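You operate a simulated robot arm through the tools that you are given. There is no shell and no other tool. Be economical: measure what you need, move in short steps, check, and stop when the job is done.

The job below is to be done with a simulated robot arm. You get a single attempt, and the scene is never put back.

JOB
Fetch the blue blanking plug and set it on the top of the salt tank lid. Then push the grey bench drawer shut. Then take the flat blue cap and put it on the yellow bay on the long table. Then take the yellow job card on the top of the repair bench and put it away on the yellow bay on the long table. Then put the relief insert with the black head on the top of the repair bench away on the top of the insert mat. Then push the drawer on the sink side shut. Then take the cup with the blue band and leave it on top of the cell plate with the white grip. Then fetch the blank cartridge with the brown band and stand it on the white order card. Then lift the flap of the breaker box open. Do these in the order given. Set down upright: relief insert with the black head, cup with the blue band, blank cartridge with the brown band.

The check looks at the end state, three seconds after you hand in, the way a careful person would. Anything else that was tipped, shoved, dropped, spilled or broken makes it a failure. A push-on lid holds only when it is set on centred and level and pressed home; a screw cap is set on level and turned clockwise until tight.

ROBOT AND FRAMES
A 7-joint arm with a two-finger parallel gripper on a trunk, on a base that drives. Base frame: it is fixed to the floor where the robot stands at the start and does not move with it; the origin is under the middle of the robot, x ahead of it, y to its left, z up. Units: m, rad, N and s.
With the tool pointing down near the work surface it reaches from about 0.26 to 0.42 m from the robot's upright axis, wherever it stands. Its first joint turns from -2.897 to 2.897 rad. Places, roughly: blank cartridge with the brown ban (6x6x16 cm) [-1.4, 0.6, 0.9]; blue blanking plug (3x3x4 cm) [0.8, -0.1, 0.9]; cell plate with the white grip (8x6x4 cm) [-1.1, 1.4, 0.8]; cup with the blue band (7x7x8 cm) [-1.2, 1.5, 0.8]; drawer on the sink side [-0.7, -3, 0.7]; flap of the breaker box [-2.3, -3.6, 1.6]; flat blue cap (6x6x3 cm) [0.5, -0.9, 0.9]; grey bench drawer [0.4, 0, 0.7]; relief insert with the black head [0.75, -0.75, 1]; top of the insert mat [0.7, -2.2, 0.9]; top of the salt tank lid [-3.2, -1.4, 0.9]; white order card [0.75, 3.75, 0.5]; yellow bay on the long table [0.6, 0.9, 0.8]; yellow job card [0.75, -1, 0.75]. Payload 3.43 kg.
Tool frame: the origin (TCP) lies between the finger pads and is the grasp point; the fingertips stand 0.03 m ahead of it; z points along the fingers, y is the line along which they close. Largest opening 0.094 m; finger width 0.028, thickness 0.01; the body of the gripper, 0.05 by 0.096 m, starts 0.055 m behind the TCP.
Orientation is that of the tool frame in the base frame, as [roll, pitch, yaw] about the fixed x, y, z axes, in that order (R = Rz(yaw) Ry(pitch) Rx(roll)). With the fingers straight down and closing along the base's y, the tool's x points along the base's -x, its y along +y and its z along -z.

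CONTROLS
- The arm moves only by the tool drive_tool. Its argument "rows" is one flat list of numbers, 7 for each row, row after row: the shift along the tool's x, y, z in units of 400 mm (1.0 is 400 mm), then the turn, a rotation vector about the tool's x, y, z in units of 45 degrees (1.0 is 45 degrees), then the closure in counts, from 0 (fully open) to 255 (shut). In form: [dx, dy, dz, rx, ry, rz, gripper, dx, dy, dz, rx, ry, rz, gripper, ...]. A call has 1 to 8 rows; each row is the pose to reach, as a shift and turn from the pose commanded when the call began, along the tool's axes at that moment. A call with a number of a shift or a turn outside -1 to 1 is refused whole. Rows are played at 5 a second. More than 0.05 m and 0.15 rad between two rows, or a gripper value outside its range, and nothing of the call is played. A pose out of reach is approached as far as the arm can. The call stops where the force on the tool passes 40 N (or 10 N more than at its start, if that is more) or the arm is blocked; 0.2 s more then pass. Each finger travels about 0.108 m/s and halts on what it meets, pressing with about 23 N; the grip force reading is that of the motor and also rises with nothing between the fingers. The clock runs only during rows and for 0.2 s after the last one: add rows that repeat a pose to give the fingers time. It gives the time, the measured TCP pose, the force on the tool (base axes), the opening and the grip force at its end, in the units of the frame above (readings bear some noise), with the torque about the TCP (base axes, N m) and any sound that the robot's microphone picked up, and new pictures: "show" is both (left out), scene, wrist or none.
- Cameras (640 x 400 px; columns grow to the right, rows downward): "scene" is now at [0.4447, -0.1259, 1.1812]; the picture's right is [0.00, -0.82, 0.58], its down [-0.81, 0.34, 0.48] and it looks along [-0.59, -0.47, -0.66] (base axes); focal length 214 px, centre (320, 200). "wrist" rides on the gripper at [0.076, 0.014, -0.102] in the tool frame; the picture's right is [-0.18, 0.98, 0.00], its down [-0.75, -0.14, -0.64] and it looks along [-0.63, -0.12, 0.77] (tool axes); focal length 243 px, centre (320, 200). There is no depth. A picture from a camera that has moved, and an enlarged one, comes with that camera's place and axes in the base frame and with its lens.
- raise_lower(by): slides the trunk up (or, below 0, down) by that many m; the arm and the scene camera ride with it, the base frame stays. It gives what a move gives, with no picture.
- base_move(legs): drives the robot by 1 to 6 legs, each [ahead, left, turn to the left] in m, m and rad, along the robot's own axes; the way and the turn of a leg run together, so that a leg with both is an arc; at most 1.5 m and 3.142 rad a leg. The arm and the cameras ride along, it lands a little off, and it stops where it bumps. It gives what a move gives, and a new picture of the scene camera.
- pan_tilt(pan, tilt): turns the head with the scene camera to pan (to the left, within 1.396 rad either way) and tilt (down, from -0.506 to 1.204), counted from straight ahead of the robot. It gives what a move gives, and a new picture of the scene camera.
- enlarge(camera, box): a new picture of the part [left, top, right, bottom] of that camera's present view, enlarged. No time passes.
- close_job(): hands the job in; it is judged then, once.

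Work in short steps. Places have to be worked out from the pictures, the camera data and where the tool is seen: move nearer, look again, correct. Check each grasp and each placing, and mend what went wrong. You have 217 turns and 260 pictures in all, those below and enlarged ones among them. Open the gripper and draw the arm clear of the work before you hand the job in, unless the task says otherwise; then end with one line.

The tools are called after ">>>" as name(argument=value, ...) on one line, values as JSON. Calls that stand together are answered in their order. drive_tool: Moves the arm, as the interface text tells. Its arguments: {"type":"object","properties":{"rows":{"type":"array","items":{"type":"number"}},"show":{"type":"string","enum":["both","scene","wrist","none"]}},"required":["rows"]} The other tools are called the same way: raise_lower (by) slides the trunk up or down; base_move (legs) drives the base; pan_tilt (pan, tilt) turns the head that bears the scene camera; enlarge (camera, box) takes an enlarged picture of a part of a camera's view; close_job () hands the job in.

At the start:

```text
time: 0.0
tcp_pos: [0.3912, -0.0759, 1.1201]
tcp_rot: [3.139, -0.001, -3.142]
wrist_force: [0.8, 0.0, -0.9]
wrist_torque: [0.01, -0.05, 0.02]
width: 0.094
gripper_force: 0.1
trunk travel left (down, up): [-0.425, 0.165]
robot x, y, heading: [-0.0011, 0.0055, -0.003]
head pan, tilt: [-0.618, 0.634]
```

scene: 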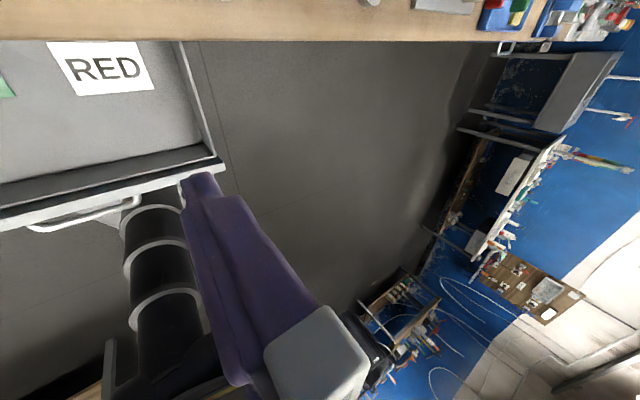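
wrist: 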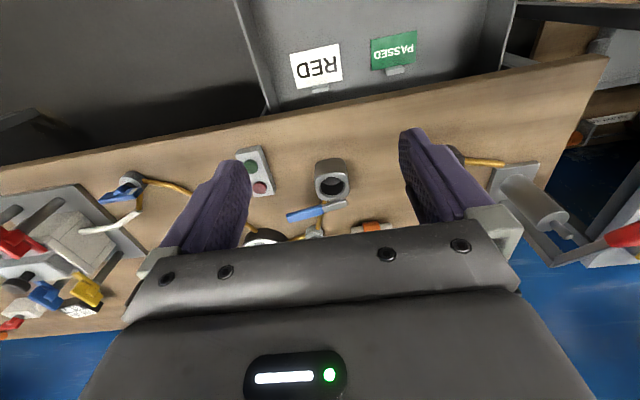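

The scene camera's view is unusual, so I turn the head straight ahead to learn how it relates to the robot.

>>> pan_tilt(pan=0, tilt=0.6)

```text
time: 1.0
tcp_pos: [0.3929, -0.0756, 1.1201]
tcp_rot: [3.141, 0.0, -3.141]
wrist_force: [0.2, -0.6, 0.5]
wrist_torque: [-0.01, 0.01, -0.01]
width: 0.0939
gripper_force: 0.0
trunk travel left (down, up): [-0.425, 0.165]
robot x, y, heading: [0.0007, -0.0035, -0.001]
head pan, tilt: [0.0, 0.6]
camera scene: at [0.4477, -0.0754, 1.164], right [0.0, -1.0, 0.0], down [-0.82, 0.0, 0.57], along [-0.57, 0.0, -0.82], focal length 214 px, centre (320, 200)
```

scene: 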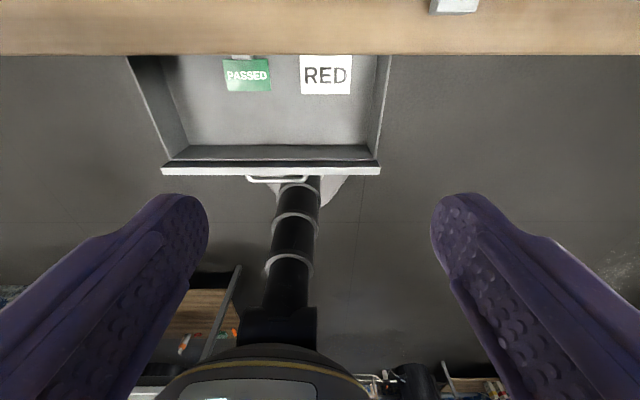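

The camera seems to sit near the tool and look backward-down. I tilt it up to the limit to see where it faces.

>>> pan_tilt(pan=0, tilt=-0.5)

>>> pan_tilt(pan=-1.3, tilt=0.0)

```text
time: 2.3
tcp_pos: [0.3924, -0.0766, 1.1206]
tcp_rot: [3.141, 0.0, 3.141]
wrist_force: [0.1, 0.8, 0.1]
wrist_torque: [-0.02, 0.0, 0.0]
width: 0.0935
gripper_force: 0.0
trunk travel left (down, up): [-0.425, 0.165]
robot x, y, heading: [0.0002, -0.0026, -0.005]
head pan, tilt: [0.0, -0.499]
camera scene: at [0.5429, -0.0753, 1.1852], right [0.0, -1.0, 0.0], down [-0.88, 0.0, -0.48], along [0.48, 0.0, -0.88], focal length 214 px, centre (320, 200)
```

scene: 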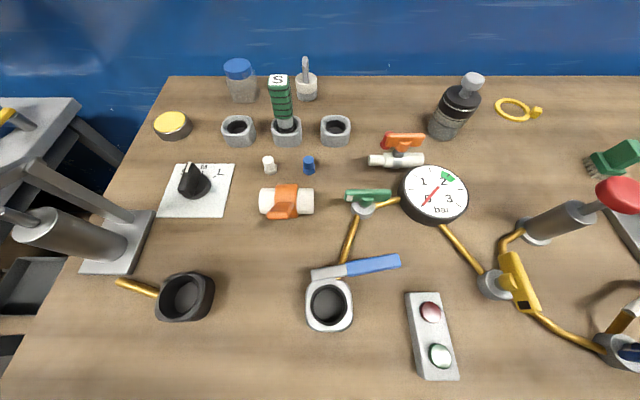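

```text
time: 3.8
tcp_pos: [0.3921, -0.0762, 1.1211]
tcp_rot: [3.141, -0.001, -3.141]
wrist_force: [-0.4, 0.2, -0.4]
wrist_torque: [0.04, -0.01, -0.02]
width: 0.0939
gripper_force: 0.0
trunk travel left (down, up): [-0.425, 0.165]
robot x, y, heading: [-0.0025, -0.0014, 0.003]
head pan, tilt: [-1.3, 0.0]
camera scene: at [0.5029, -0.162, 1.2282], right [0.0, -0.27, 0.96], down [-1.0, 0.0, 0.0], along [0.0, -0.96, -0.27], focal length 214 px, centre (320, 200)
```

scene: 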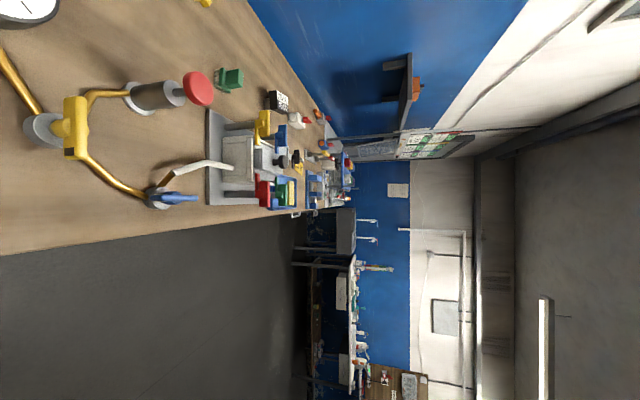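

The head camera sits by the tool and rides on it or near it. I look back at the robot's own body to learn its footprint.

>>> pan_tilt(pan=0, tilt=1.1)

>>> pan_tilt(pan=1.3, tilt=0)

```text
time: 5.3
tcp_pos: [0.3922, -0.0757, 1.121]
tcp_rot: [3.142, 0.001, 3.141]
wrist_force: [0.6, -0.4, -0.2]
wrist_torque: [0.02, -0.01, 0.03]
width: 0.094
gripper_force: 0.0
trunk travel left (down, up): [-0.425, 0.165]
robot x, y, heading: [0.0003, 0.0002, -0.002]
head pan, tilt: [0.0, 1.1]
camera scene: at [0.4091, -0.0754, 1.1892], right [0.0, -1.0, 0.0], down [-0.45, 0.0, 0.89], along [-0.89, 0.0, -0.45], focal length 214 px, centre (320, 200)
```

scene: 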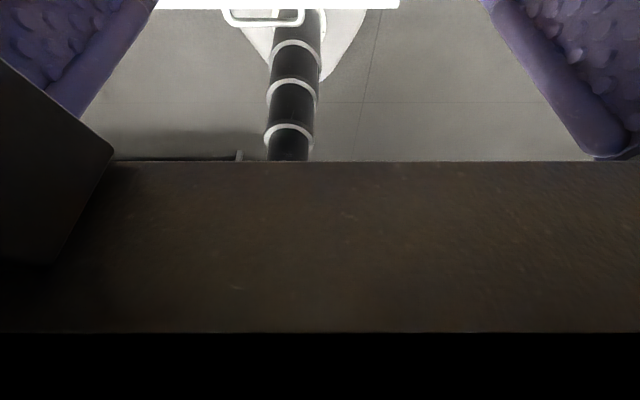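

```text
time: 6.8
tcp_pos: [0.3917, -0.0755, 1.1199]
tcp_rot: [3.141, 0.0, -3.141]
wrist_force: [0.2, 0.2, 0.5]
wrist_torque: [-0.02, -0.04, -0.03]
width: 0.0939
gripper_force: 0.1
trunk travel left (down, up): [-0.425, 0.165]
robot x, y, heading: [-0.0027, 0.0009, 0.002]
head pan, tilt: [1.3, 0.0]
camera scene: at [0.5028, 0.0114, 1.2282], right [0.0, -0.27, -0.96], down [-1.0, 0.0, 0.0], along [0.0, 0.96, -0.27], focal length 214 px, centre (320, 200)
```

scene: 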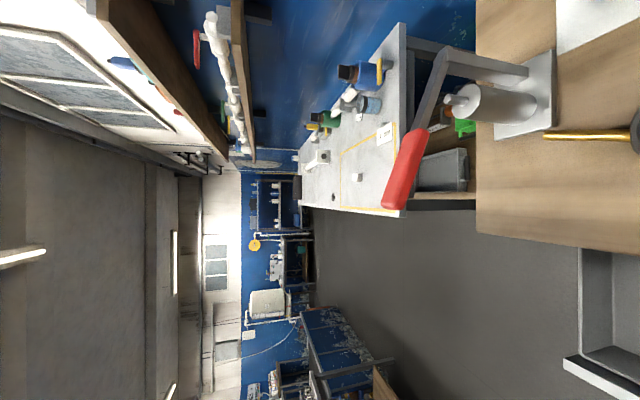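

The camera rides on the hand and looks along the fingers at tilt 0. I test how far forward the arm can extend at this height, clear above everything.

>>> drive_tool(rows=[-0.12, 0, 0, 0, 0, 0, 0, -0.24, 0, 0, 0, 0, 0, 0, -0.36, 0, 0, 0, 0, 0, 0, -0.48, 0, 0, 0, 0, 0, 0, -0.6, 0, 0, 0, 0, 0, 0, -0.72, 0, 0, 0, 0, 0, 0, -0.84, 0, 0, 0, 0, 0, 0, -0.96, 0, 0, 0, 0, 0, 0], show="both")

```text
time: 8.6
tcp_pos: [0.7233, -0.0737, 1.1229]
tcp_rot: [-3.141, -0.002, -3.141]
wrist_force: [0.5, 0.4, 0.2]
wrist_torque: [-0.02, -0.02, 0.01]
width: 0.0939
gripper_force: 0.0
out of reach, approached as far as the arm can: row 8
trunk travel left (down, up): [-0.425, 0.165]
robot x, y, heading: [0.0037, 0.0001, 0.0]
head pan, tilt: [1.3, 0.0]
camera scene: at [0.8348, 0.014, 1.2313], right [0.0, -0.27, -0.96], down [-1.0, 0.0, 0.0], along [0.0, 0.96, -0.27], focal length 214 px, centre (320, 200)
camera wrist: at [0.6471, -0.0589, 1.2267], right [0.18, 0.98, 0.0], down [0.75, -0.14, 0.64], along [0.63, -0.12, -0.77], focal length 243 px, centre (320, 200)
```

scene: 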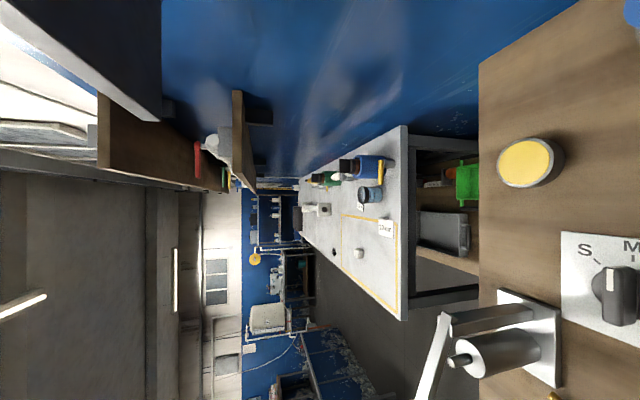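
wrist: 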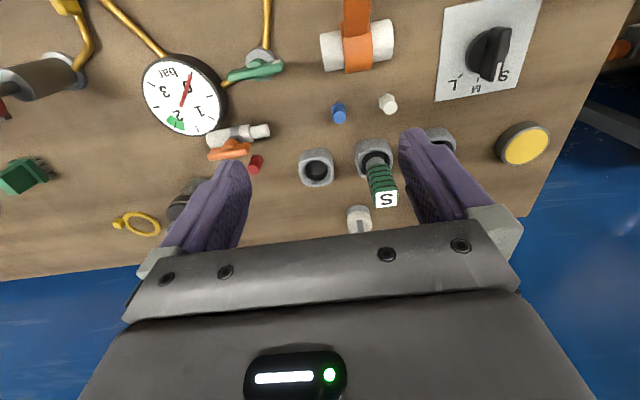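

The arm reaches about x = 0.72 with the tool down at this height, and I triangulate the blue plug at about (0.772, -0.056, 0.89). The base is a low disc with a slim column, so I drive 8 cm ahead, short of the drawer handle.

>>> base_move(legs=[[0.08, 0, 0]])

```text
time: 9.6
tcp_pos: [0.8067, -0.0763, 1.1216]
tcp_rot: [3.142, 0.0, 3.138]
wrist_force: [0.7, 0.6, -0.2]
wrist_torque: [-0.01, 0.05, -0.03]
width: 0.0938
gripper_force: 0.2
trunk travel left (down, up): [-0.425, 0.165]
robot x, y, heading: [0.0799, 0.0007, 0.0]
head pan, tilt: [1.3, 0.0]
camera scene: at [0.9182, 0.0104, 1.2296], right [0.0, -0.27, -0.96], down [-1.0, 0.0, 0.0], along [0.0, 0.96, -0.27], focal length 214 px, centre (320, 200)
```

scene: 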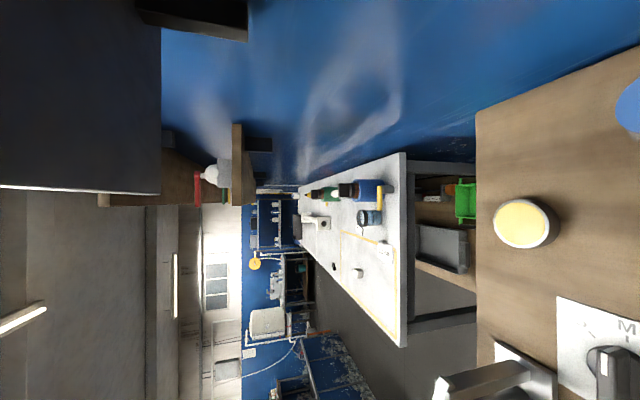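

I centre over the plug with the fingers part-closed, and look straight down with the head.

>>> pan_tilt(pan=0, tilt=0.15)

>>> drive_tool(rows=[0.0867, 0.05, 0, 0, 0, 0, 100, 0.0867, 0.05, 0.12, 0, 0, 0, 110, 0.0867, 0.05, 0.24, 0, 0, 0, 110, 0.0867, 0.05, 0.24, 0, 0, 0, 110], show="both")

```text
time: 11.1
tcp_pos: [0.8048, -0.0758, 1.1223]
tcp_rot: [3.14, 0.001, 3.139]
wrist_force: [-0.6, 0.2, 0.5]
wrist_torque: [0.02, 0.0, 0.02]
width: 0.0943
gripper_force: 0.0
trunk travel left (down, up): [-0.425, 0.165]
robot x, y, heading: [0.0812, 0.0017, -0.008]
head pan, tilt: [0.0, 0.15]
camera scene: at [0.9026, -0.0762, 1.1621], right [0.0, -1.0, 0.0], down [-0.99, 0.0, 0.15], along [-0.15, 0.0, -0.99], focal length 214 px, centre (320, 200)
```

scene: 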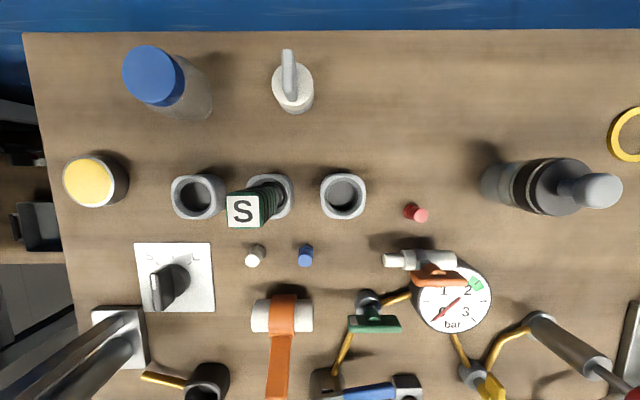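

```text
time: 12.1
tcp_pos: [0.7709, -0.0544, 1.03]
tcp_rot: [3.141, -0.001, 3.138]
wrist_force: [-0.1, -0.3, 0.4]
wrist_torque: [0.0, 0.0, 0.01]
width: 0.0537
gripper_force: 0.0
trunk travel left (down, up): [-0.425, 0.165]
robot x, y, heading: [0.0792, 0.0036, -0.001]
head pan, tilt: [0.0, 0.15]
camera scene: at [0.8676, -0.0548, 1.069], right [0.0, -1.0, 0.0], down [-0.99, 0.0, 0.15], along [-0.15, 0.0, -0.99], focal length 214 px, centre (320, 200)
camera wrist: at [0.6937, -0.0402, 1.1329], right [0.19, 0.98, 0.0], down [0.75, -0.14, 0.64], along [0.63, -0.12, -0.77], focal length 243 px, centre (320, 200)
```

scene: 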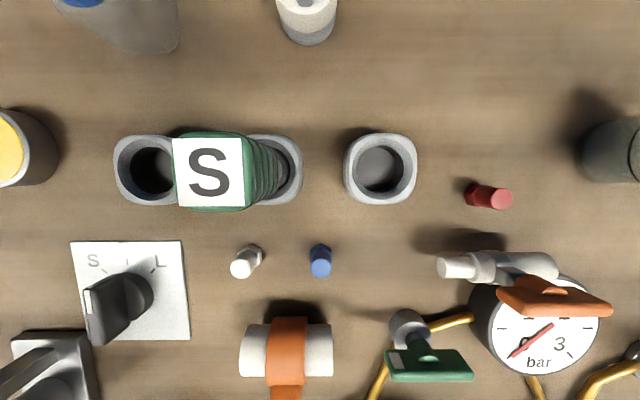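
wrist: 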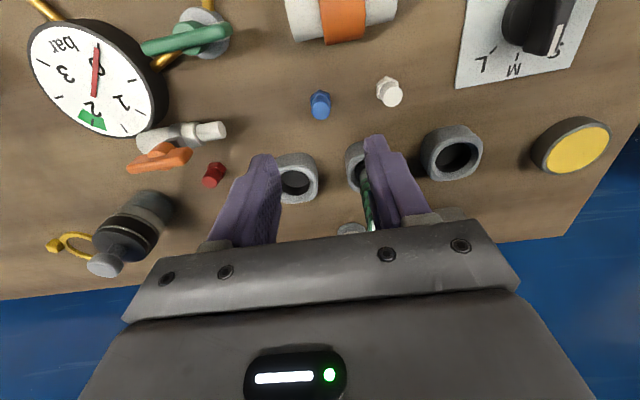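

Both cameras put the plug at about (0.778, -0.055, 0.873) with the bench top near 0.855. I descend around it in steps.

>>> drive_tool(rows=[-0.0175, 0, 0.1, 0, 0, 0, 110, -0.0175, 0, 0.2, 0, 0, 0, 110, -0.0175, 0, 0.27, 0, 0, 0, 110, -0.0175, 0, 0.27, 0, 0, 0, 110], show="both")

```text
time: 13.1
tcp_pos: [0.7564, -0.0512, 0.9372]
tcp_rot: [-3.141, 0.012, 3.135]
wrist_force: [2.4, -7.6, 36.6]
wrist_torque: [1.46, -4.09, -0.99]
width: 0.0536
gripper_force: 0.1
out of reach, approached as far as the arm can: row 2, 3, 4
trunk travel left (down, up): [-0.425, 0.165]
robot x, y, heading: [0.0809, 0.0012, -0.007]
head pan, tilt: [0.0, 0.15]
camera scene: at [0.8543, -0.0519, 0.9777], right [-0.01, -1.0, -0.01], down [-0.99, 0.01, 0.12], along [-0.12, 0.01, -0.99], focal length 214 px, centre (320, 200)
camera wrist: at [0.6779, -0.0376, 1.0391], right [0.19, 0.98, 0.0], down [0.74, -0.15, 0.65], along [0.64, -0.12, -0.76], focal length 243 px, centre (320, 200)
```

scene: 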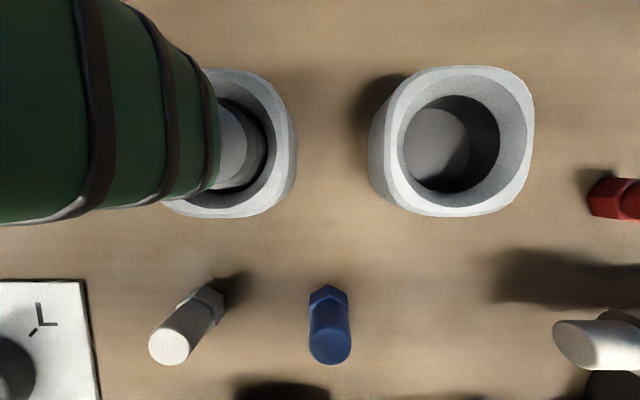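
wrist: 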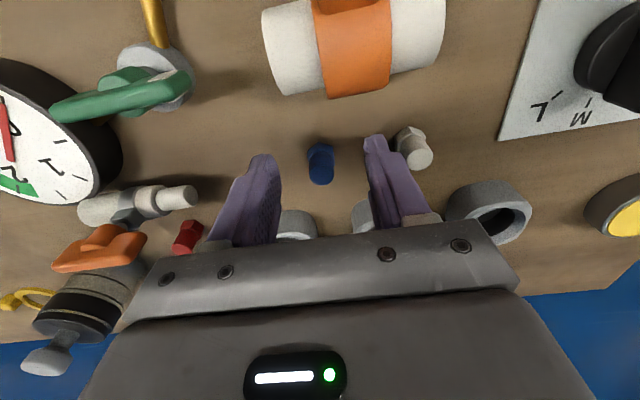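

The force and torque point to contact about 11 cm ahead of the TCP at the S piece, so the camera head is a physical body touching it. I back straight up at once.

>>> drive_tool(rows=[0.0175, 0, -0.1, 0, 0, 0, 110, 0.0175, 0, -0.2, 0, 0, 0, 110, 0.0175, 0, -0.25, 0, 0, 0, 110], show="both")

```text
time: 13.9
tcp_pos: [0.7477, -0.0494, 1.0313]
tcp_rot: [-3.141, -0.001, 3.137]
wrist_force: [0.4, 0.4, 0.0]
wrist_torque: [0.04, -0.04, -0.01]
width: 0.0536
gripper_force: 0.1
trunk travel left (down, up): [-0.425, 0.165]
robot x, y, heading: [0.0806, 0.001, -0.004]
head pan, tilt: [0.0, 0.15]
camera scene: at [0.8452, -0.0498, 1.0696], right [0.0, -1.0, 0.0], down [-0.99, 0.0, 0.15], along [-0.15, 0.0, -0.99], focal length 214 px, centre (320, 200)
camera wrist: at [0.6714, -0.0354, 1.1337], right [0.19, 0.98, 0.0], down [0.75, -0.14, 0.64], along [0.63, -0.12, -0.77], focal length 243 px, centre (320, 200)
```

scene: 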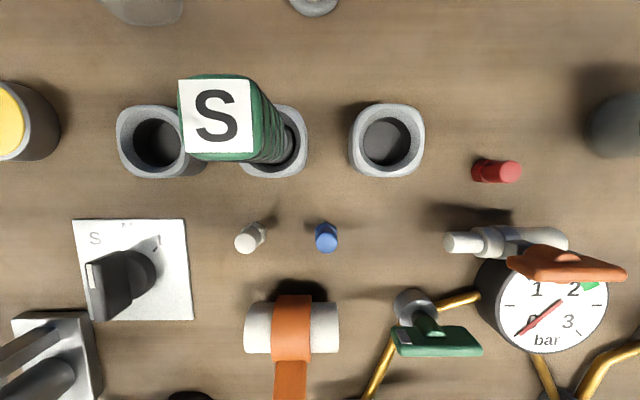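
wrist: 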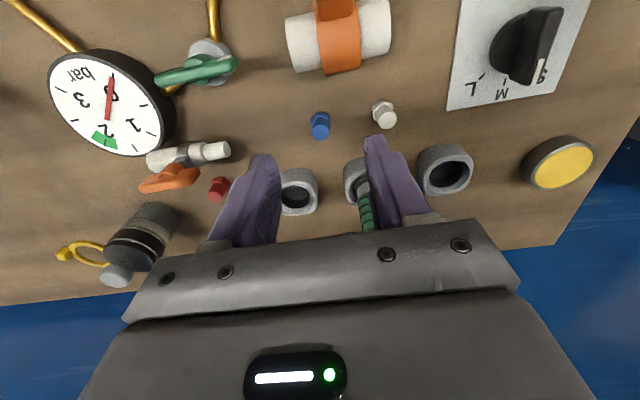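

The S piece still stands in its socket. I'll turn the tool 45° so the head hangs over the open area to the front-right, and centre on the plug. Then I'll use the trunk to lower, which keeps the reach.

>>> drive_tool(rows=[-0.0757, -0.014, 0, 0, 0, 0.167, 110, -0.0757, -0.014, 0, 0, 0, 0.333, 110, -0.0757, -0.014, 0, 0, 0, 0.5, 110, -0.0757, -0.014, 0, 0, 0, 0.667, 110, -0.0757, -0.014, 0, 0, 0, 0.833, 110, -0.0757, -0.014, 0, 0, 0, 1, 110, -0.0757, -0.014, 0, 0, 0, 1, 110], show="none")

>>> raise_lower(by=-0.06)

>>> drive_tool(rows=[0, 0, 0, 0, 0, 0, 110], show="both")

```text
time: 15.5
tcp_pos: [0.7807, -0.0563, 1.0319]
tcp_rot: [-3.14, 0.0, 2.351]
wrist_force: [1.6, 0.2, -0.6]
wrist_torque: [-0.01, 0.0, 0.01]
width: 0.0534
gripper_force: 0.0
trunk travel left (down, up): [-0.425, 0.165]
robot x, y, heading: [0.0808, 0.0016, 0.001]
head pan, tilt: [0.0, 0.15]
```

```text
time: 16.5
tcp_pos: [0.7819, -0.0553, 0.9716]
tcp_rot: [-3.14, 0.0, 2.352]
wrist_force: [0.1, 0.8, -0.3]
wrist_torque: [0.01, -0.01, 0.01]
width: 0.0535
gripper_force: 0.1
trunk travel left (down, up): [-0.365, 0.225]
robot x, y, heading: [0.0784, -0.0008, -0.003]
head pan, tilt: [0.0, 0.15]
```

```text
time: 16.9
tcp_pos: [0.7796, -0.0557, 0.9716]
tcp_rot: [3.141, 0.001, 2.353]
wrist_force: [-0.3, 0.2, -0.3]
wrist_torque: [0.02, 0.02, 0.0]
width: 0.0534
gripper_force: 0.0
trunk travel left (down, up): [-0.365, 0.225]
robot x, y, heading: [0.0805, -0.0023, -0.002]
head pan, tilt: [0.0, 0.15]
camera scene: at [0.8498, -0.1241, 1.0106], right [-0.71, -0.7, 0.0], down [-0.7, 0.7, 0.15], along [-0.11, 0.11, -0.99], focal length 214 px, centre (320, 200)
camera wrist: at [0.737, 0.008, 1.0745], right [0.83, 0.56, 0.0], down [0.43, -0.63, 0.64], along [0.36, -0.53, -0.77], focal length 243 px, centre (320, 200)
```

scene: 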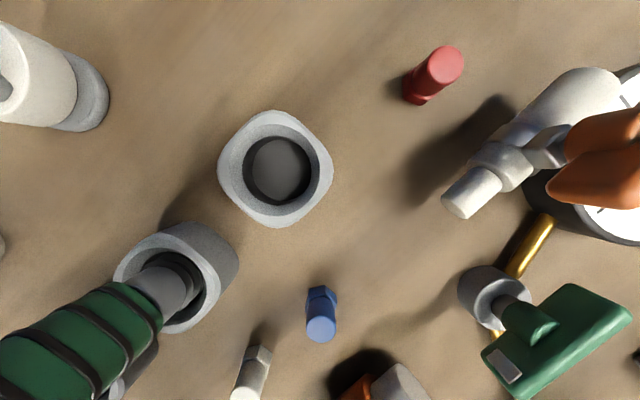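
wrist: 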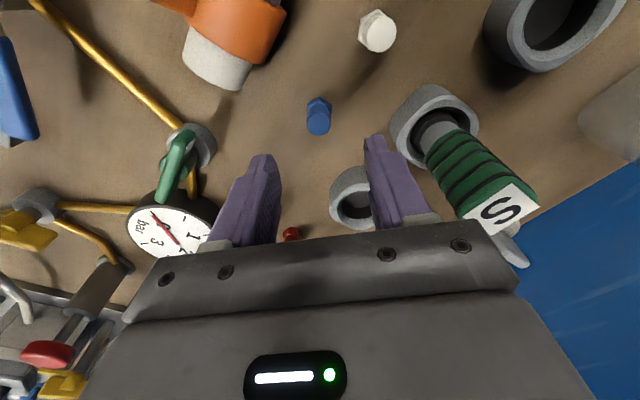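

The plug top is at (0.780, -0.055, 0.893), centred under the tool. I descend 8 cm with the arm.

>>> drive_tool(rows=[0, 0, 0.1, 0, 0, 0, 110, 0, 0, 0.2, 0, 0, 0, 110, 0, 0, 0.2, 0, 0, 0, 110], show="wrist")

```text
time: 17.7
tcp_pos: [0.7676, -0.0564, 0.903]
tcp_rot: [3.141, 0.0, 2.353]
wrist_force: [-0.2, 0.0, -0.5]
wrist_torque: [0.01, -0.01, -0.03]
width: 0.0535
gripper_force: 0.1
out of reach, approached as far as the arm can: row 1, 2, 3
trunk travel left (down, up): [-0.365, 0.225]
robot x, y, heading: [0.0791, 0.0009, -0.005]
head pan, tilt: [0.0, 0.15]
camera wrist: at [0.7234, 0.0069, 1.006], right [0.83, 0.56, 0.0], down [0.43, -0.63, 0.64], along [0.36, -0.53, -0.77], focal length 243 px, centre (320, 200)
```

wrist: 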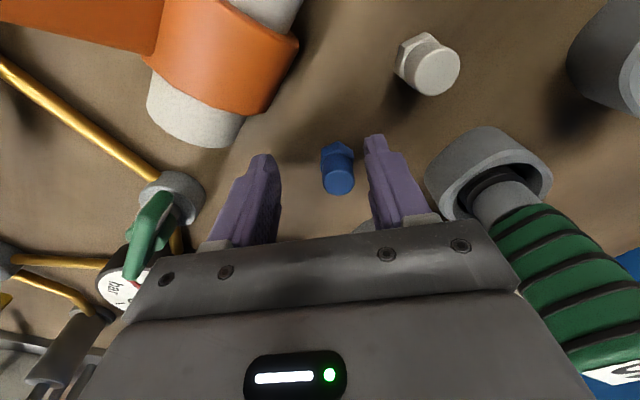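

The arm came up short by 1.2 cm at this trunk height. I go back up, recentre, and then lower with the trunk instead.

>>> drive_tool(rows=[-0.02, 0.02, -0.1, 0, 0, 0, 110, -0.02, 0.02, -0.17, 0, 0, 0, 110, -0.02, 0.02, -0.17, 0, 0, 0, 110], show="none")

>>> raise_lower(by=-0.06)

>>> drive_tool(rows=[0, 0, 0, 0, 0, 0, 110], show="wrist")

```text
time: 18.5
tcp_pos: [0.7816, -0.0571, 0.9719]
tcp_rot: [-3.141, 0.0, 2.353]
wrist_force: [-0.5, -0.3, -0.3]
wrist_torque: [0.01, 0.0, -0.02]
width: 0.0533
gripper_force: 0.0
trunk travel left (down, up): [-0.365, 0.225]
robot x, y, heading: [0.0796, 0.002, -0.001]
head pan, tilt: [0.0, 0.15]
```

```text
time: 19.5
tcp_pos: [0.7812, -0.0553, 0.9119]
tcp_rot: [3.142, 0.0, 2.353]
wrist_force: [0.5, -1.0, -0.5]
wrist_torque: [-0.03, 0.01, 0.01]
width: 0.0536
gripper_force: 0.1
trunk travel left (down, up): [-0.305, 0.285]
robot x, y, heading: [0.0787, -0.0014, -0.005]
head pan, tilt: [0.0, 0.15]
```

```text
time: 19.9
tcp_pos: [0.7813, -0.0555, 0.9114]
tcp_rot: [-3.141, -0.002, 2.352]
wrist_force: [-0.4, 0.1, 0.0]
wrist_torque: [0.02, -0.01, -0.01]
width: 0.0535
gripper_force: 0.1
trunk travel left (down, up): [-0.305, 0.285]
robot x, y, heading: [0.0806, 0.0033, -0.005]
head pan, tilt: [0.0, 0.15]
camera wrist: at [0.7371, 0.0077, 1.0141], right [0.83, 0.56, 0.0], down [0.43, -0.63, 0.64], along [0.36, -0.53, -0.77], focal length 243 px, centre (320, 200)
```

wrist: 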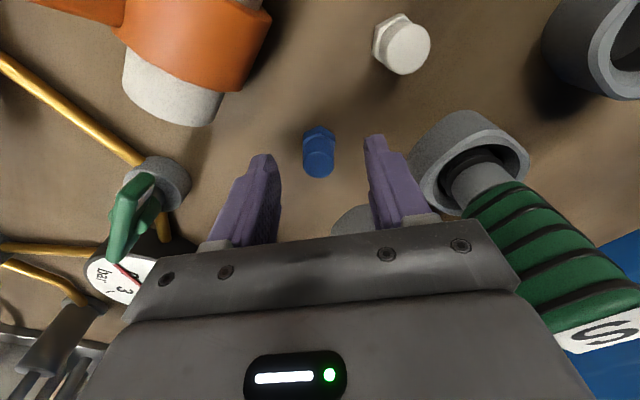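

The plug sits between the fingers. I lower 2 cm more with the trunk and close.

>>> raise_lower(by=-0.021)

>>> drive_tool(rows=[0, 0, 0, 0, 0, 0, 180, 0, 0, 0, 0, 0, 0, 255, 0, 0, 0, 0, 0, 0, 255, 0, 0, 0, 0, 0, 0, 255], show="wrist")

```text
time: 20.6
tcp_pos: [0.7805, -0.0566, 0.89]
tcp_rot: [3.141, 0.0, 2.353]
wrist_force: [-0.1, 0.4, -0.3]
wrist_torque: [-0.03, -0.01, -0.02]
width: 0.0536
gripper_force: 0.1
trunk travel left (down, up): [-0.284, 0.306]
robot x, y, heading: [0.0814, -0.0023, -0.003]
head pan, tilt: [0.0, 0.15]
```

```text
time: 21.6
tcp_pos: [0.7814, -0.0567, 0.8905]
tcp_rot: [3.141, 0.001, 2.353]
wrist_force: [-0.4, 0.1, 0.3]
wrist_torque: [-0.01, 0.0, 0.03]
width: 0.0213
gripper_force: 22.6
trunk travel left (down, up): [-0.284, 0.306]
robot x, y, heading: [0.0808, 0.0008, -0.004]
head pan, tilt: [0.0, 0.15]
camera wrist: at [0.7371, 0.0077, 0.993], right [0.83, 0.56, 0.0], down [0.43, -0.63, 0.64], along [0.36, -0.53, -0.77], focal length 243 px, centre (320, 200)
```

wrist: 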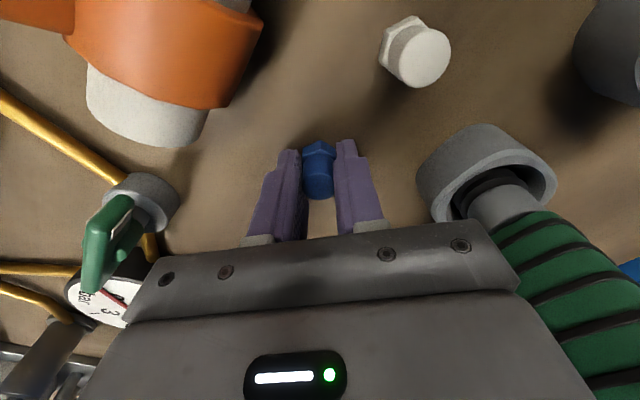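

The plug is gripped at 2.1 cm width. I lift with the trunk and check, then retract the arm and turn the tool back.

>>> raise_lower(by=0.24)

>>> drive_tool(rows=[0.08, -0.08, 0, 0, 0, -0.16, 255, 0.16, -0.16, 0, 0, 0, -0.33, 255, 0.24, -0.24, 0, 0, 0, -0.5, 255, 0.32, -0.32, 0, 0, 0, -0.67, 255, 0.4, -0.4, 0, 0, 0, -0.84, 255, 0.48, -0.48, 0, 0, 0, -1, 255, 0.56, -0.56, 0, 0, 0, -1, 255, 0.64, -0.64, 0, 0, 0, -1, 255], show="wrist")

```text
time: 24.1
tcp_pos: [0.7814, -0.0572, 1.1294]
tcp_rot: [3.141, 0.001, 2.354]
wrist_force: [0.8, -0.1, -0.1]
wrist_torque: [0.02, 0.02, 0.01]
width: 0.0208
gripper_force: 23.0
trunk travel left (down, up): [-0.524, 0.066]
robot x, y, heading: [0.0767, -0.0042, -0.0]
head pan, tilt: [0.0, 0.15]
```

```text
time: 25.9
tcp_pos: [0.4227, -0.0593, 1.1293]
tcp_rot: [3.141, 0.003, 3.138]
wrist_force: [-0.1, -0.3, 0.4]
wrist_torque: [0.01, -0.04, 0.0]
width: 0.0206
gripper_force: 22.9
trunk travel left (down, up): [-0.524, 0.066]
robot x, y, heading: [0.0802, 0.0026, -0.003]
head pan, tilt: [0.0, 0.15]
camera wrist: at [0.3458, -0.0442, 1.2321], right [0.19, 0.98, 0.0], down [0.75, -0.14, 0.64], along [0.63, -0.12, -0.77], focal length 243 px, centre (320, 200)
```

wrist: 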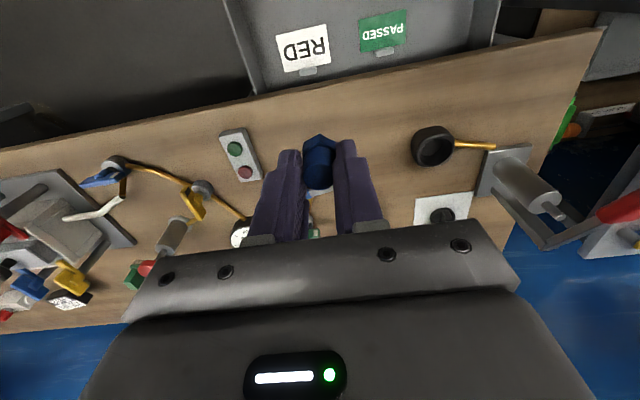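

Plug held. I back away from the bench and turn so the panned camera looks toward the tank side.

>>> base_move(legs=[[-0.45, 0, 0], [0, 0, -1.17]])

>>> pan_tilt(pan=-1.39, tilt=0)

```text
time: 31.4
tcp_pos: [-0.2745, -0.3368, 1.1296]
tcp_rot: [3.141, -0.002, 1.973]
wrist_force: [-0.4, -0.5, 0.3]
wrist_torque: [-0.01, 0.01, 0.01]
width: 0.0202
gripper_force: 23.2
trunk travel left (down, up): [-0.524, 0.066]
robot x, y, heading: [-0.3541, -0.0014, -1.17]
head pan, tilt: [0.0, 0.15]
camera scene: at [-0.236, -0.4252, 1.1679], right [-0.92, -0.39, 0.0], down [-0.39, 0.91, 0.15], along [-0.06, 0.14, -0.99], focal length 214 px, centre (320, 200)
```

scene: 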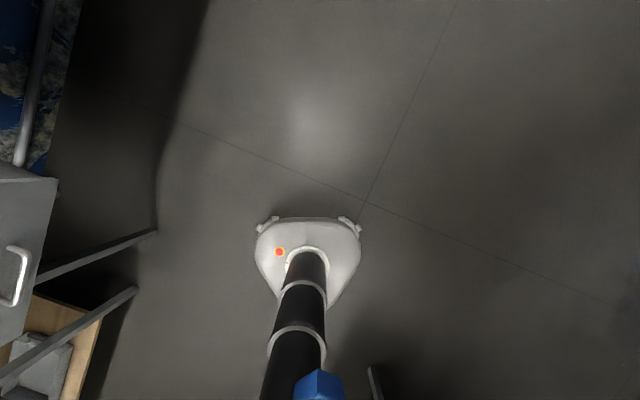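

```text
time: 33.0
tcp_pos: [-0.2749, -0.3373, 1.1286]
tcp_rot: [-3.141, -0.001, 1.972]
wrist_force: [0.2, 0.5, -0.3]
wrist_torque: [0.0, -0.02, 0.02]
width: 0.0197
gripper_force: 23.2
trunk travel left (down, up): [-0.524, 0.066]
robot x, y, heading: [-0.3596, 0.0, -1.167]
head pan, tilt: [-1.389, 0.0]
camera scene: at [-0.312, -0.4724, 1.2443], right [-0.17, -0.07, 0.98], down [-0.39, 0.92, 0.0], along [-0.91, -0.38, -0.18], focal length 214 px, centre (320, 200)
```

scene: 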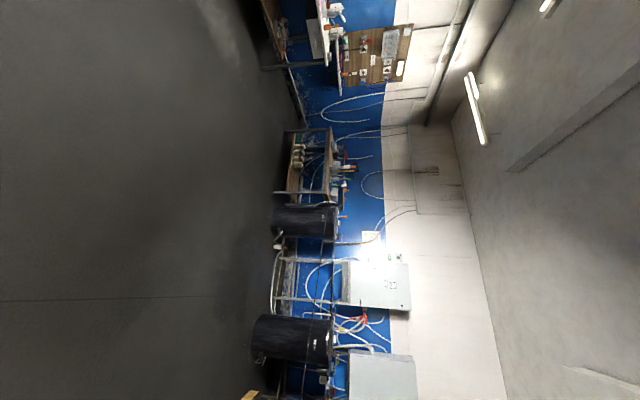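

The salt tank (black cylinder) is in view where expected and the floor toward it is clear. I turn toward it and drive part of the way.

>>> base_move(legs=[[0, 0, -1.515], [1.4, 0, 0]])

>>> pan_tilt(pan=0, tilt=-0.5)

```text
time: 43.4
tcp_pos: [-1.88, -0.7566, 1.1292]
tcp_rot: [-3.141, 0.0, 0.493]
wrist_force: [0.4, -0.1, -0.4]
wrist_torque: [0.0, 0.0, 0.0]
width: 0.0197
gripper_force: 23.0
trunk travel left (down, up): [-0.524, 0.066]
robot x, y, heading: [-1.5531, -0.6393, -2.649]
head pan, tilt: [-1.389, 0.0]
camera scene: at [-2.0174, -0.7298, 1.2443], right [-0.09, 0.16, 0.98], down [0.88, 0.47, 0.0], along [-0.46, 0.87, -0.18], focal length 214 px, centre (320, 200)
```

scene: 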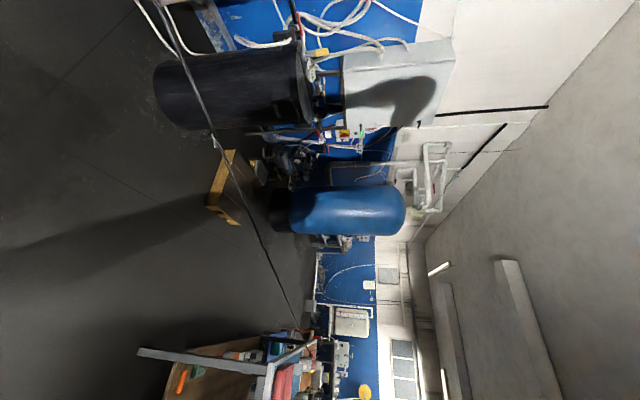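

```text
time: 44.9
tcp_pos: [-1.8794, -0.7563, 1.1301]
tcp_rot: [3.14, -0.001, 0.49]
wrist_force: [0.1, 0.8, -0.2]
wrist_torque: [0.0, 0.03, 0.01]
width: 0.0199
gripper_force: 23.5
trunk travel left (down, up): [-0.524, 0.066]
robot x, y, heading: [-1.5492, -0.6429, -2.649]
head pan, tilt: [0.0, -0.499]
camera scene: at [-2.0107, -0.8265, 1.1936], right [-0.47, 0.88, 0.0], down [0.77, 0.41, -0.48], along [-0.42, -0.22, -0.88], focal length 214 px, centre (320, 200)
```

scene: 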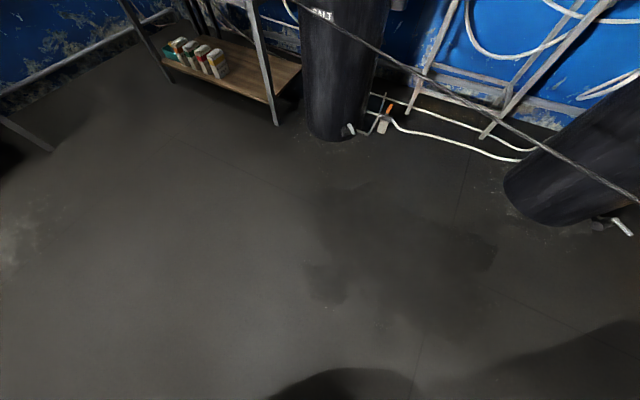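

There is a thin cord strung across in front of the tanks at roughly z 0.8. I approach cautiously and look again.

>>> base_move(legs=[[0, 0, -0.06], [0.55, 0, 0]])

>>> pan_tilt(pan=0.9, tilt=-0.5)

```text
time: 48.5
tcp_pos: [-2.3842, -0.961, 1.1285]
tcp_rot: [3.141, 0.001, 0.424]
wrist_force: [0.2, -0.2, -0.3]
wrist_torque: [0.06, -0.04, -0.01]
width: 0.02
gripper_force: 23.1
trunk travel left (down, up): [-0.524, 0.066]
robot x, y, heading: [-2.049, -0.8712, -2.718]
head pan, tilt: [0.0, -0.499]
camera scene: at [-2.5203, -1.0223, 1.1933], right [-0.41, 0.91, 0.0], down [0.8, 0.36, -0.48], along [-0.44, -0.2, -0.88], focal length 214 px, centre (320, 200)
```

scene: 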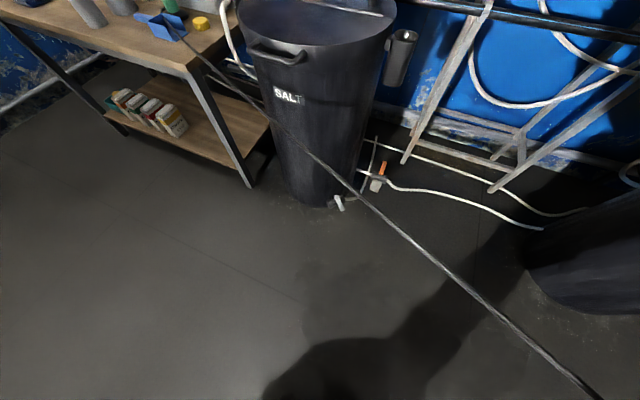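

```text
time: 49.7
tcp_pos: [-2.3846, -0.9605, 1.1286]
tcp_rot: [3.14, 0.001, 0.423]
wrist_force: [0.0, -0.2, -0.2]
wrist_torque: [-0.02, -0.01, 0.0]
width: 0.0199
gripper_force: 23.1
trunk travel left (down, up): [-0.524, 0.066]
robot x, y, heading: [-2.0489, -0.8705, -2.715]
head pan, tilt: [0.901, -0.499]
camera scene: at [-2.4981, -1.0699, 1.2189], right [-0.26, 0.57, -0.78], down [0.95, 0.02, -0.3], along [-0.15, -0.82, -0.55], focal length 214 px, centre (320, 200)
```

scene: 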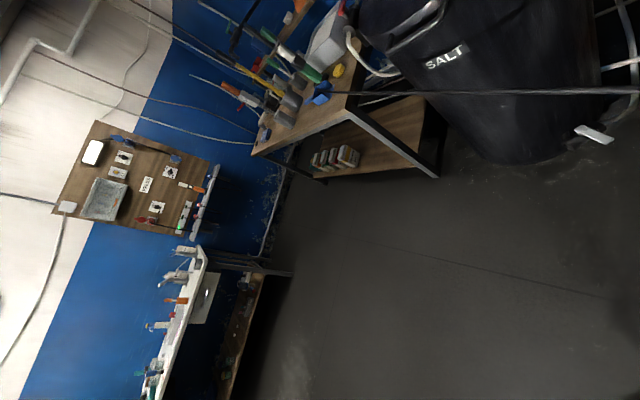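

The cord runs about 0.32 m in front of the tank centre at z ≈ 0.85, so my column must stay on this side and the arm reach over it. I advance 0.53 m.

>>> base_move(legs=[[0, 0, -0.025], [0.53, 0, 0]])

>>> pan_tilt(pan=0, tilt=-0.35)

```text
time: 53.1
tcp_pos: [-2.8766, -1.1526, 1.1299]
tcp_rot: [-3.142, 0.0, 0.389]
wrist_force: [-1.0, 0.3, -1.1]
wrist_torque: [0.02, -0.05, -0.01]
width: 0.0198
gripper_force: 22.8
trunk travel left (down, up): [-0.524, 0.066]
robot x, y, heading: [-2.5369, -1.0762, -2.751]
head pan, tilt: [0.901, -0.499]
camera scene: at [-2.9944, -1.2572, 1.2187], right [-0.23, 0.58, -0.78], down [0.95, -0.01, -0.3], along [-0.18, -0.82, -0.55], focal length 214 px, centre (320, 200)
```

scene: 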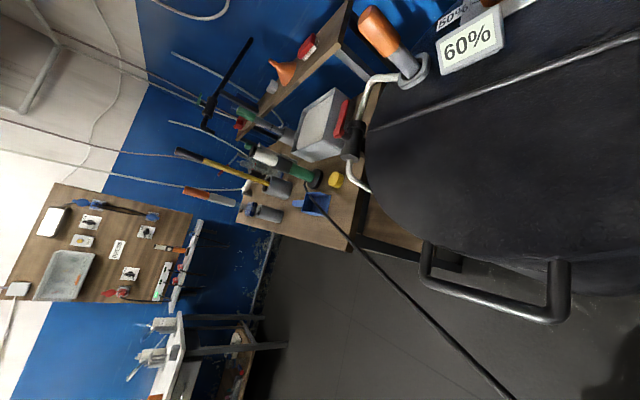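

```text
time: 54.3
tcp_pos: [-2.877, -1.1511, 1.1284]
tcp_rot: [-3.14, -0.001, 0.388]
wrist_force: [0.1, 0.5, -0.3]
wrist_torque: [0.02, 0.02, -0.02]
width: 0.0199
gripper_force: 23.4
trunk travel left (down, up): [-0.524, 0.066]
robot x, y, heading: [-2.5356, -1.0756, -2.752]
head pan, tilt: [0.0, -0.351]
camera scene: at [-3.0038, -1.2043, 1.1847], right [-0.38, 0.93, 0.0], down [0.87, 0.36, -0.34], along [-0.32, -0.13, -0.94], focal length 214 px, centre (320, 200)
```

scene: 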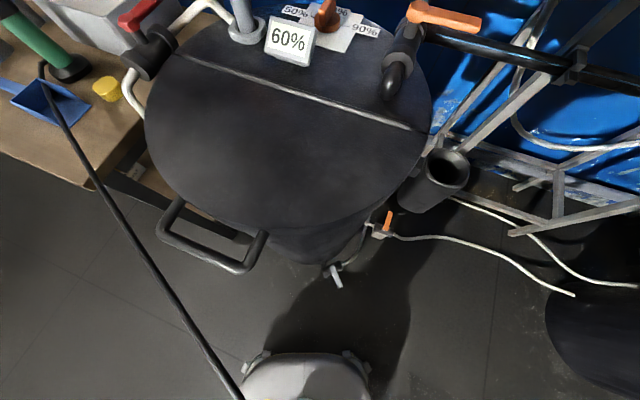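

The near half of the lid is bare, with its top at z ≈ 0.905. I aim at about (-3.09, -1.30), tilting the head back so it hangs clear of the 60% tag, and reach out at height first.

>>> drive_tool(rows=[-0.12, 0.03, 0, 0, 0, 0, 255, -0.24, 0.06, 0, 0, 0, 0, 255, -0.36, 0.09, 0, 0, 0, 0, 255, -0.48, 0.12, 0, 0, 0, 0, 255, -0.6, 0.14, 0, 0, 0, 0, 255, -0.634, 0.1425, 0, 0, 0, 0, 255], show="none")

>>> pan_tilt(pan=0, tilt=0.35)

>>> raise_lower(by=-0.12)

>>> drive_tool(rows=[0, 0, 0, 0, 0, 0, 255], show="both")

```text
time: 55.7
tcp_pos: [-3.0893, -1.2998, 1.1279]
tcp_rot: [-3.141, 0.0, 0.386]
wrist_force: [-0.4, 0.6, 0.4]
wrist_torque: [-0.03, -0.01, -0.02]
width: 0.0199
gripper_force: 23.1
trunk travel left (down, up): [-0.524, 0.066]
robot x, y, heading: [-2.5372, -1.0746, -2.751]
head pan, tilt: [0.0, -0.351]
```

```text
time: 56.8
tcp_pos: [-3.0896, -1.3001, 1.127]
tcp_rot: [-3.141, 0.0, 0.388]
wrist_force: [0.0, -0.4, -1.2]
wrist_torque: [0.03, -0.02, -0.02]
width: 0.0198
gripper_force: 22.7
trunk travel left (down, up): [-0.524, 0.066]
robot x, y, heading: [-2.5356, -1.0723, -2.756]
head pan, tilt: [0.0, 0.351]
camera scene: at [-3.1602, -1.3291, 1.1656], right [-0.38, 0.93, 0.0], down [0.87, 0.36, 0.34], along [0.32, 0.13, -0.94], focal length 214 px, centre (320, 200)
```

scene: 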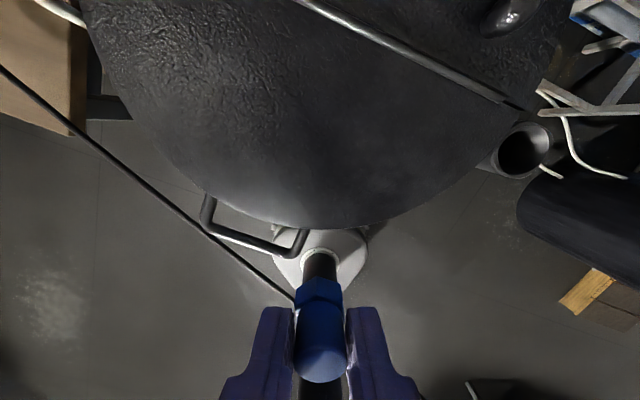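

```text
time: 58.3
tcp_pos: [-3.0895, -1.3, 1.0074]
tcp_rot: [3.141, 0.001, 0.388]
wrist_force: [-0.4, 0.1, -0.3]
wrist_torque: [0.01, 0.01, 0.0]
width: 0.0198
gripper_force: 23.1
trunk travel left (down, up): [-0.404, 0.186]
robot x, y, heading: [-2.5356, -1.0738, -2.749]
head pan, tilt: [0.0, 0.351]
```

```text
time: 58.7
tcp_pos: [-3.0888, -1.2994, 1.0065]
tcp_rot: [-3.139, 0.001, 0.387]
wrist_force: [-0.1, -0.4, -0.5]
wrist_torque: [0.0, -0.04, 0.01]
width: 0.0201
gripper_force: 22.9
trunk travel left (down, up): [-0.404, 0.186]
robot x, y, heading: [-2.5384, -1.0744, -2.753]
head pan, tilt: [0.0, 0.351]
camera scene: at [-3.1602, -1.329, 1.0457], right [-0.38, 0.93, 0.0], down [0.87, 0.36, 0.34], along [0.32, 0.13, -0.94], focal length 214 px, centre (320, 200)
camera wrist: at [-3.014, -1.2844, 1.1099], right [0.2, -0.98, 0.0], down [-0.75, -0.15, 0.64], along [-0.63, -0.13, -0.77], focal length 243 px, centre (320, 200)
```

scene: 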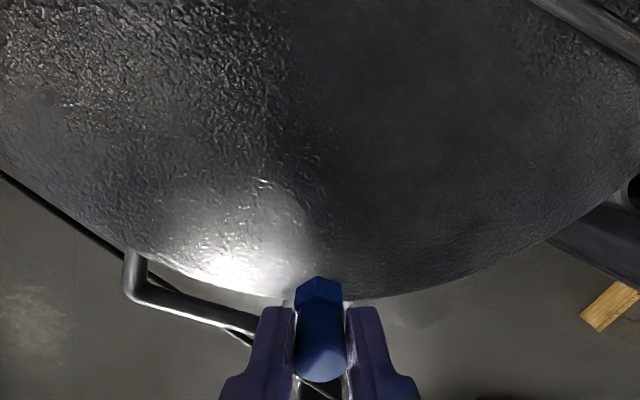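
wrist: 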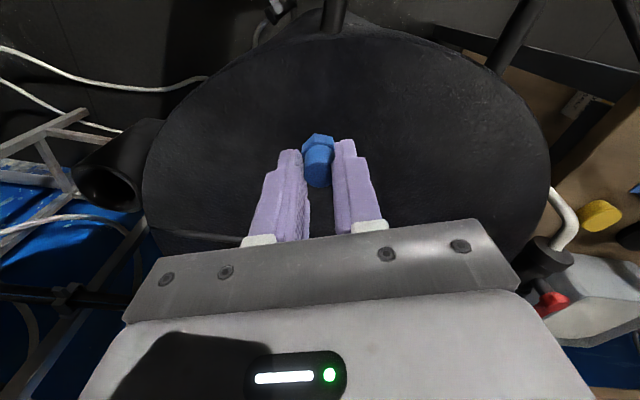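

I shift 5 cm further onto the lid, away from its edge, and descend slowly until contact.

>>> drive_tool(rows=[-0.1, 0, 0, 0, 0, 0, 255, -0.125, 0, 0.06, 0, 0, 0, 255, -0.125, 0, 0.12, 0, 0, 0, 255, -0.125, 0, 0.14, 0, 0, 0, 255, -0.125, 0, 0.15, 0, 0, 0, 255], show="both")

```text
time: 59.9
tcp_pos: [-3.137, -1.32, 0.9513]
tcp_rot: [3.141, 0.007, 0.389]
wrist_force: [1.1, -1.8, 32.5]
wrist_torque: [0.04, -0.02, -0.01]
width: 0.0199
gripper_force: 22.3
trunk travel left (down, up): [-0.404, 0.186]
robot x, y, heading: [-2.5342, -1.0737, -2.751]
head pan, tilt: [0.0, 0.351]
camera scene: at [-3.2073, -1.3486, 0.9902], right [-0.38, 0.93, 0.0], down [0.87, 0.36, 0.34], along [0.31, 0.13, -0.94], focal length 214 px, centre (320, 200)
camera wrist: at [-3.0607, -1.3038, 1.0535], right [0.2, -0.98, 0.0], down [-0.75, -0.15, 0.65], along [-0.63, -0.13, -0.76], focal length 243 px, centre (320, 200)
```

scene: 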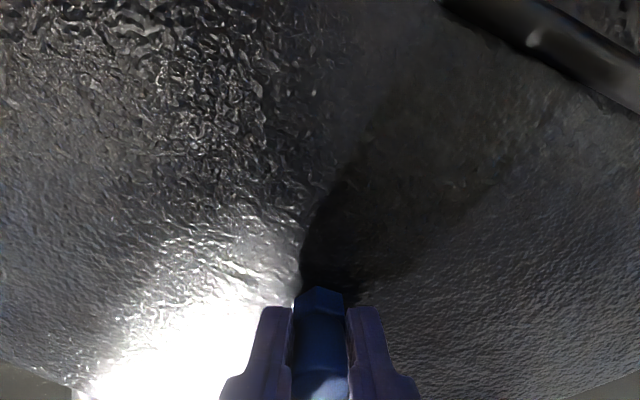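
wrist: 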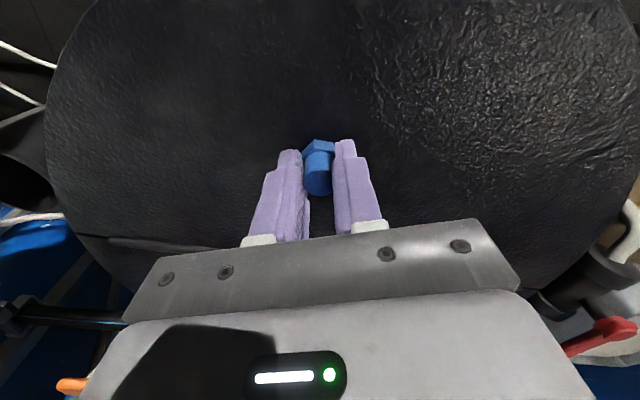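

Contact at TCP z 0.951. I ease the pressure, open, and withdraw upward.

>>> drive_tool(rows=[0, 0, -0.011, 0, 0, 0, 255, 0, 0, -0.011, 0, 0, 0, 200, 0, 0, -0.011, 0, 0, 0, 150, 0, 0, -0.011, 0, 0, 0, 120, 0, 0, -0.1, 0, 0, 0, 120, 0, 0, -0.2, 0, 0, 0, 120, 0, 0, -0.3, 0, 0, 0, 120], show="both")

```text
time: 61.5
tcp_pos: [-3.1352, -1.3186, 1.0677]
tcp_rot: [3.141, -0.001, 0.387]
wrist_force: [-0.2, 1.4, 0.4]
wrist_torque: [-0.02, 0.0, 0.03]
width: 0.0499
gripper_force: 0.1
trunk travel left (down, up): [-0.404, 0.186]
robot x, y, heading: [-2.5408, -1.0751, -2.754]
head pan, tilt: [0.0, 0.351]
camera scene: at [-3.2057, -1.3467, 1.106], right [-0.38, 0.93, 0.0], down [0.87, 0.36, 0.34], along [0.32, 0.13, -0.94], focal length 214 px, centre (320, 200)
camera wrist: at [-3.0596, -1.3021, 1.1703], right [0.2, -0.98, 0.0], down [-0.75, -0.15, 0.64], along [-0.63, -0.13, -0.77], focal length 243 px, centre (320, 200)
```

scene: 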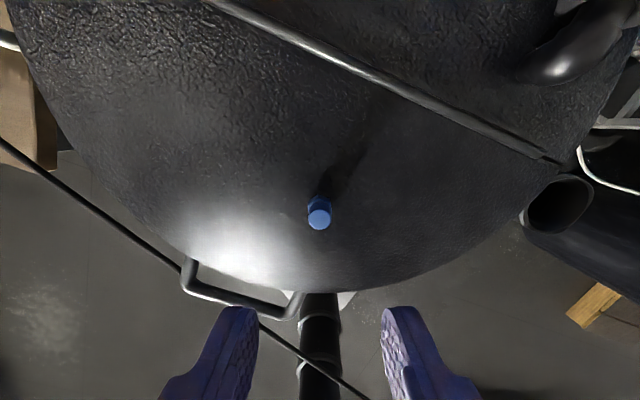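
wrist: 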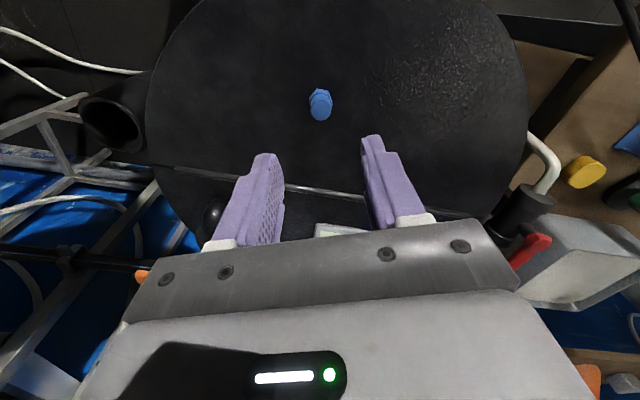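

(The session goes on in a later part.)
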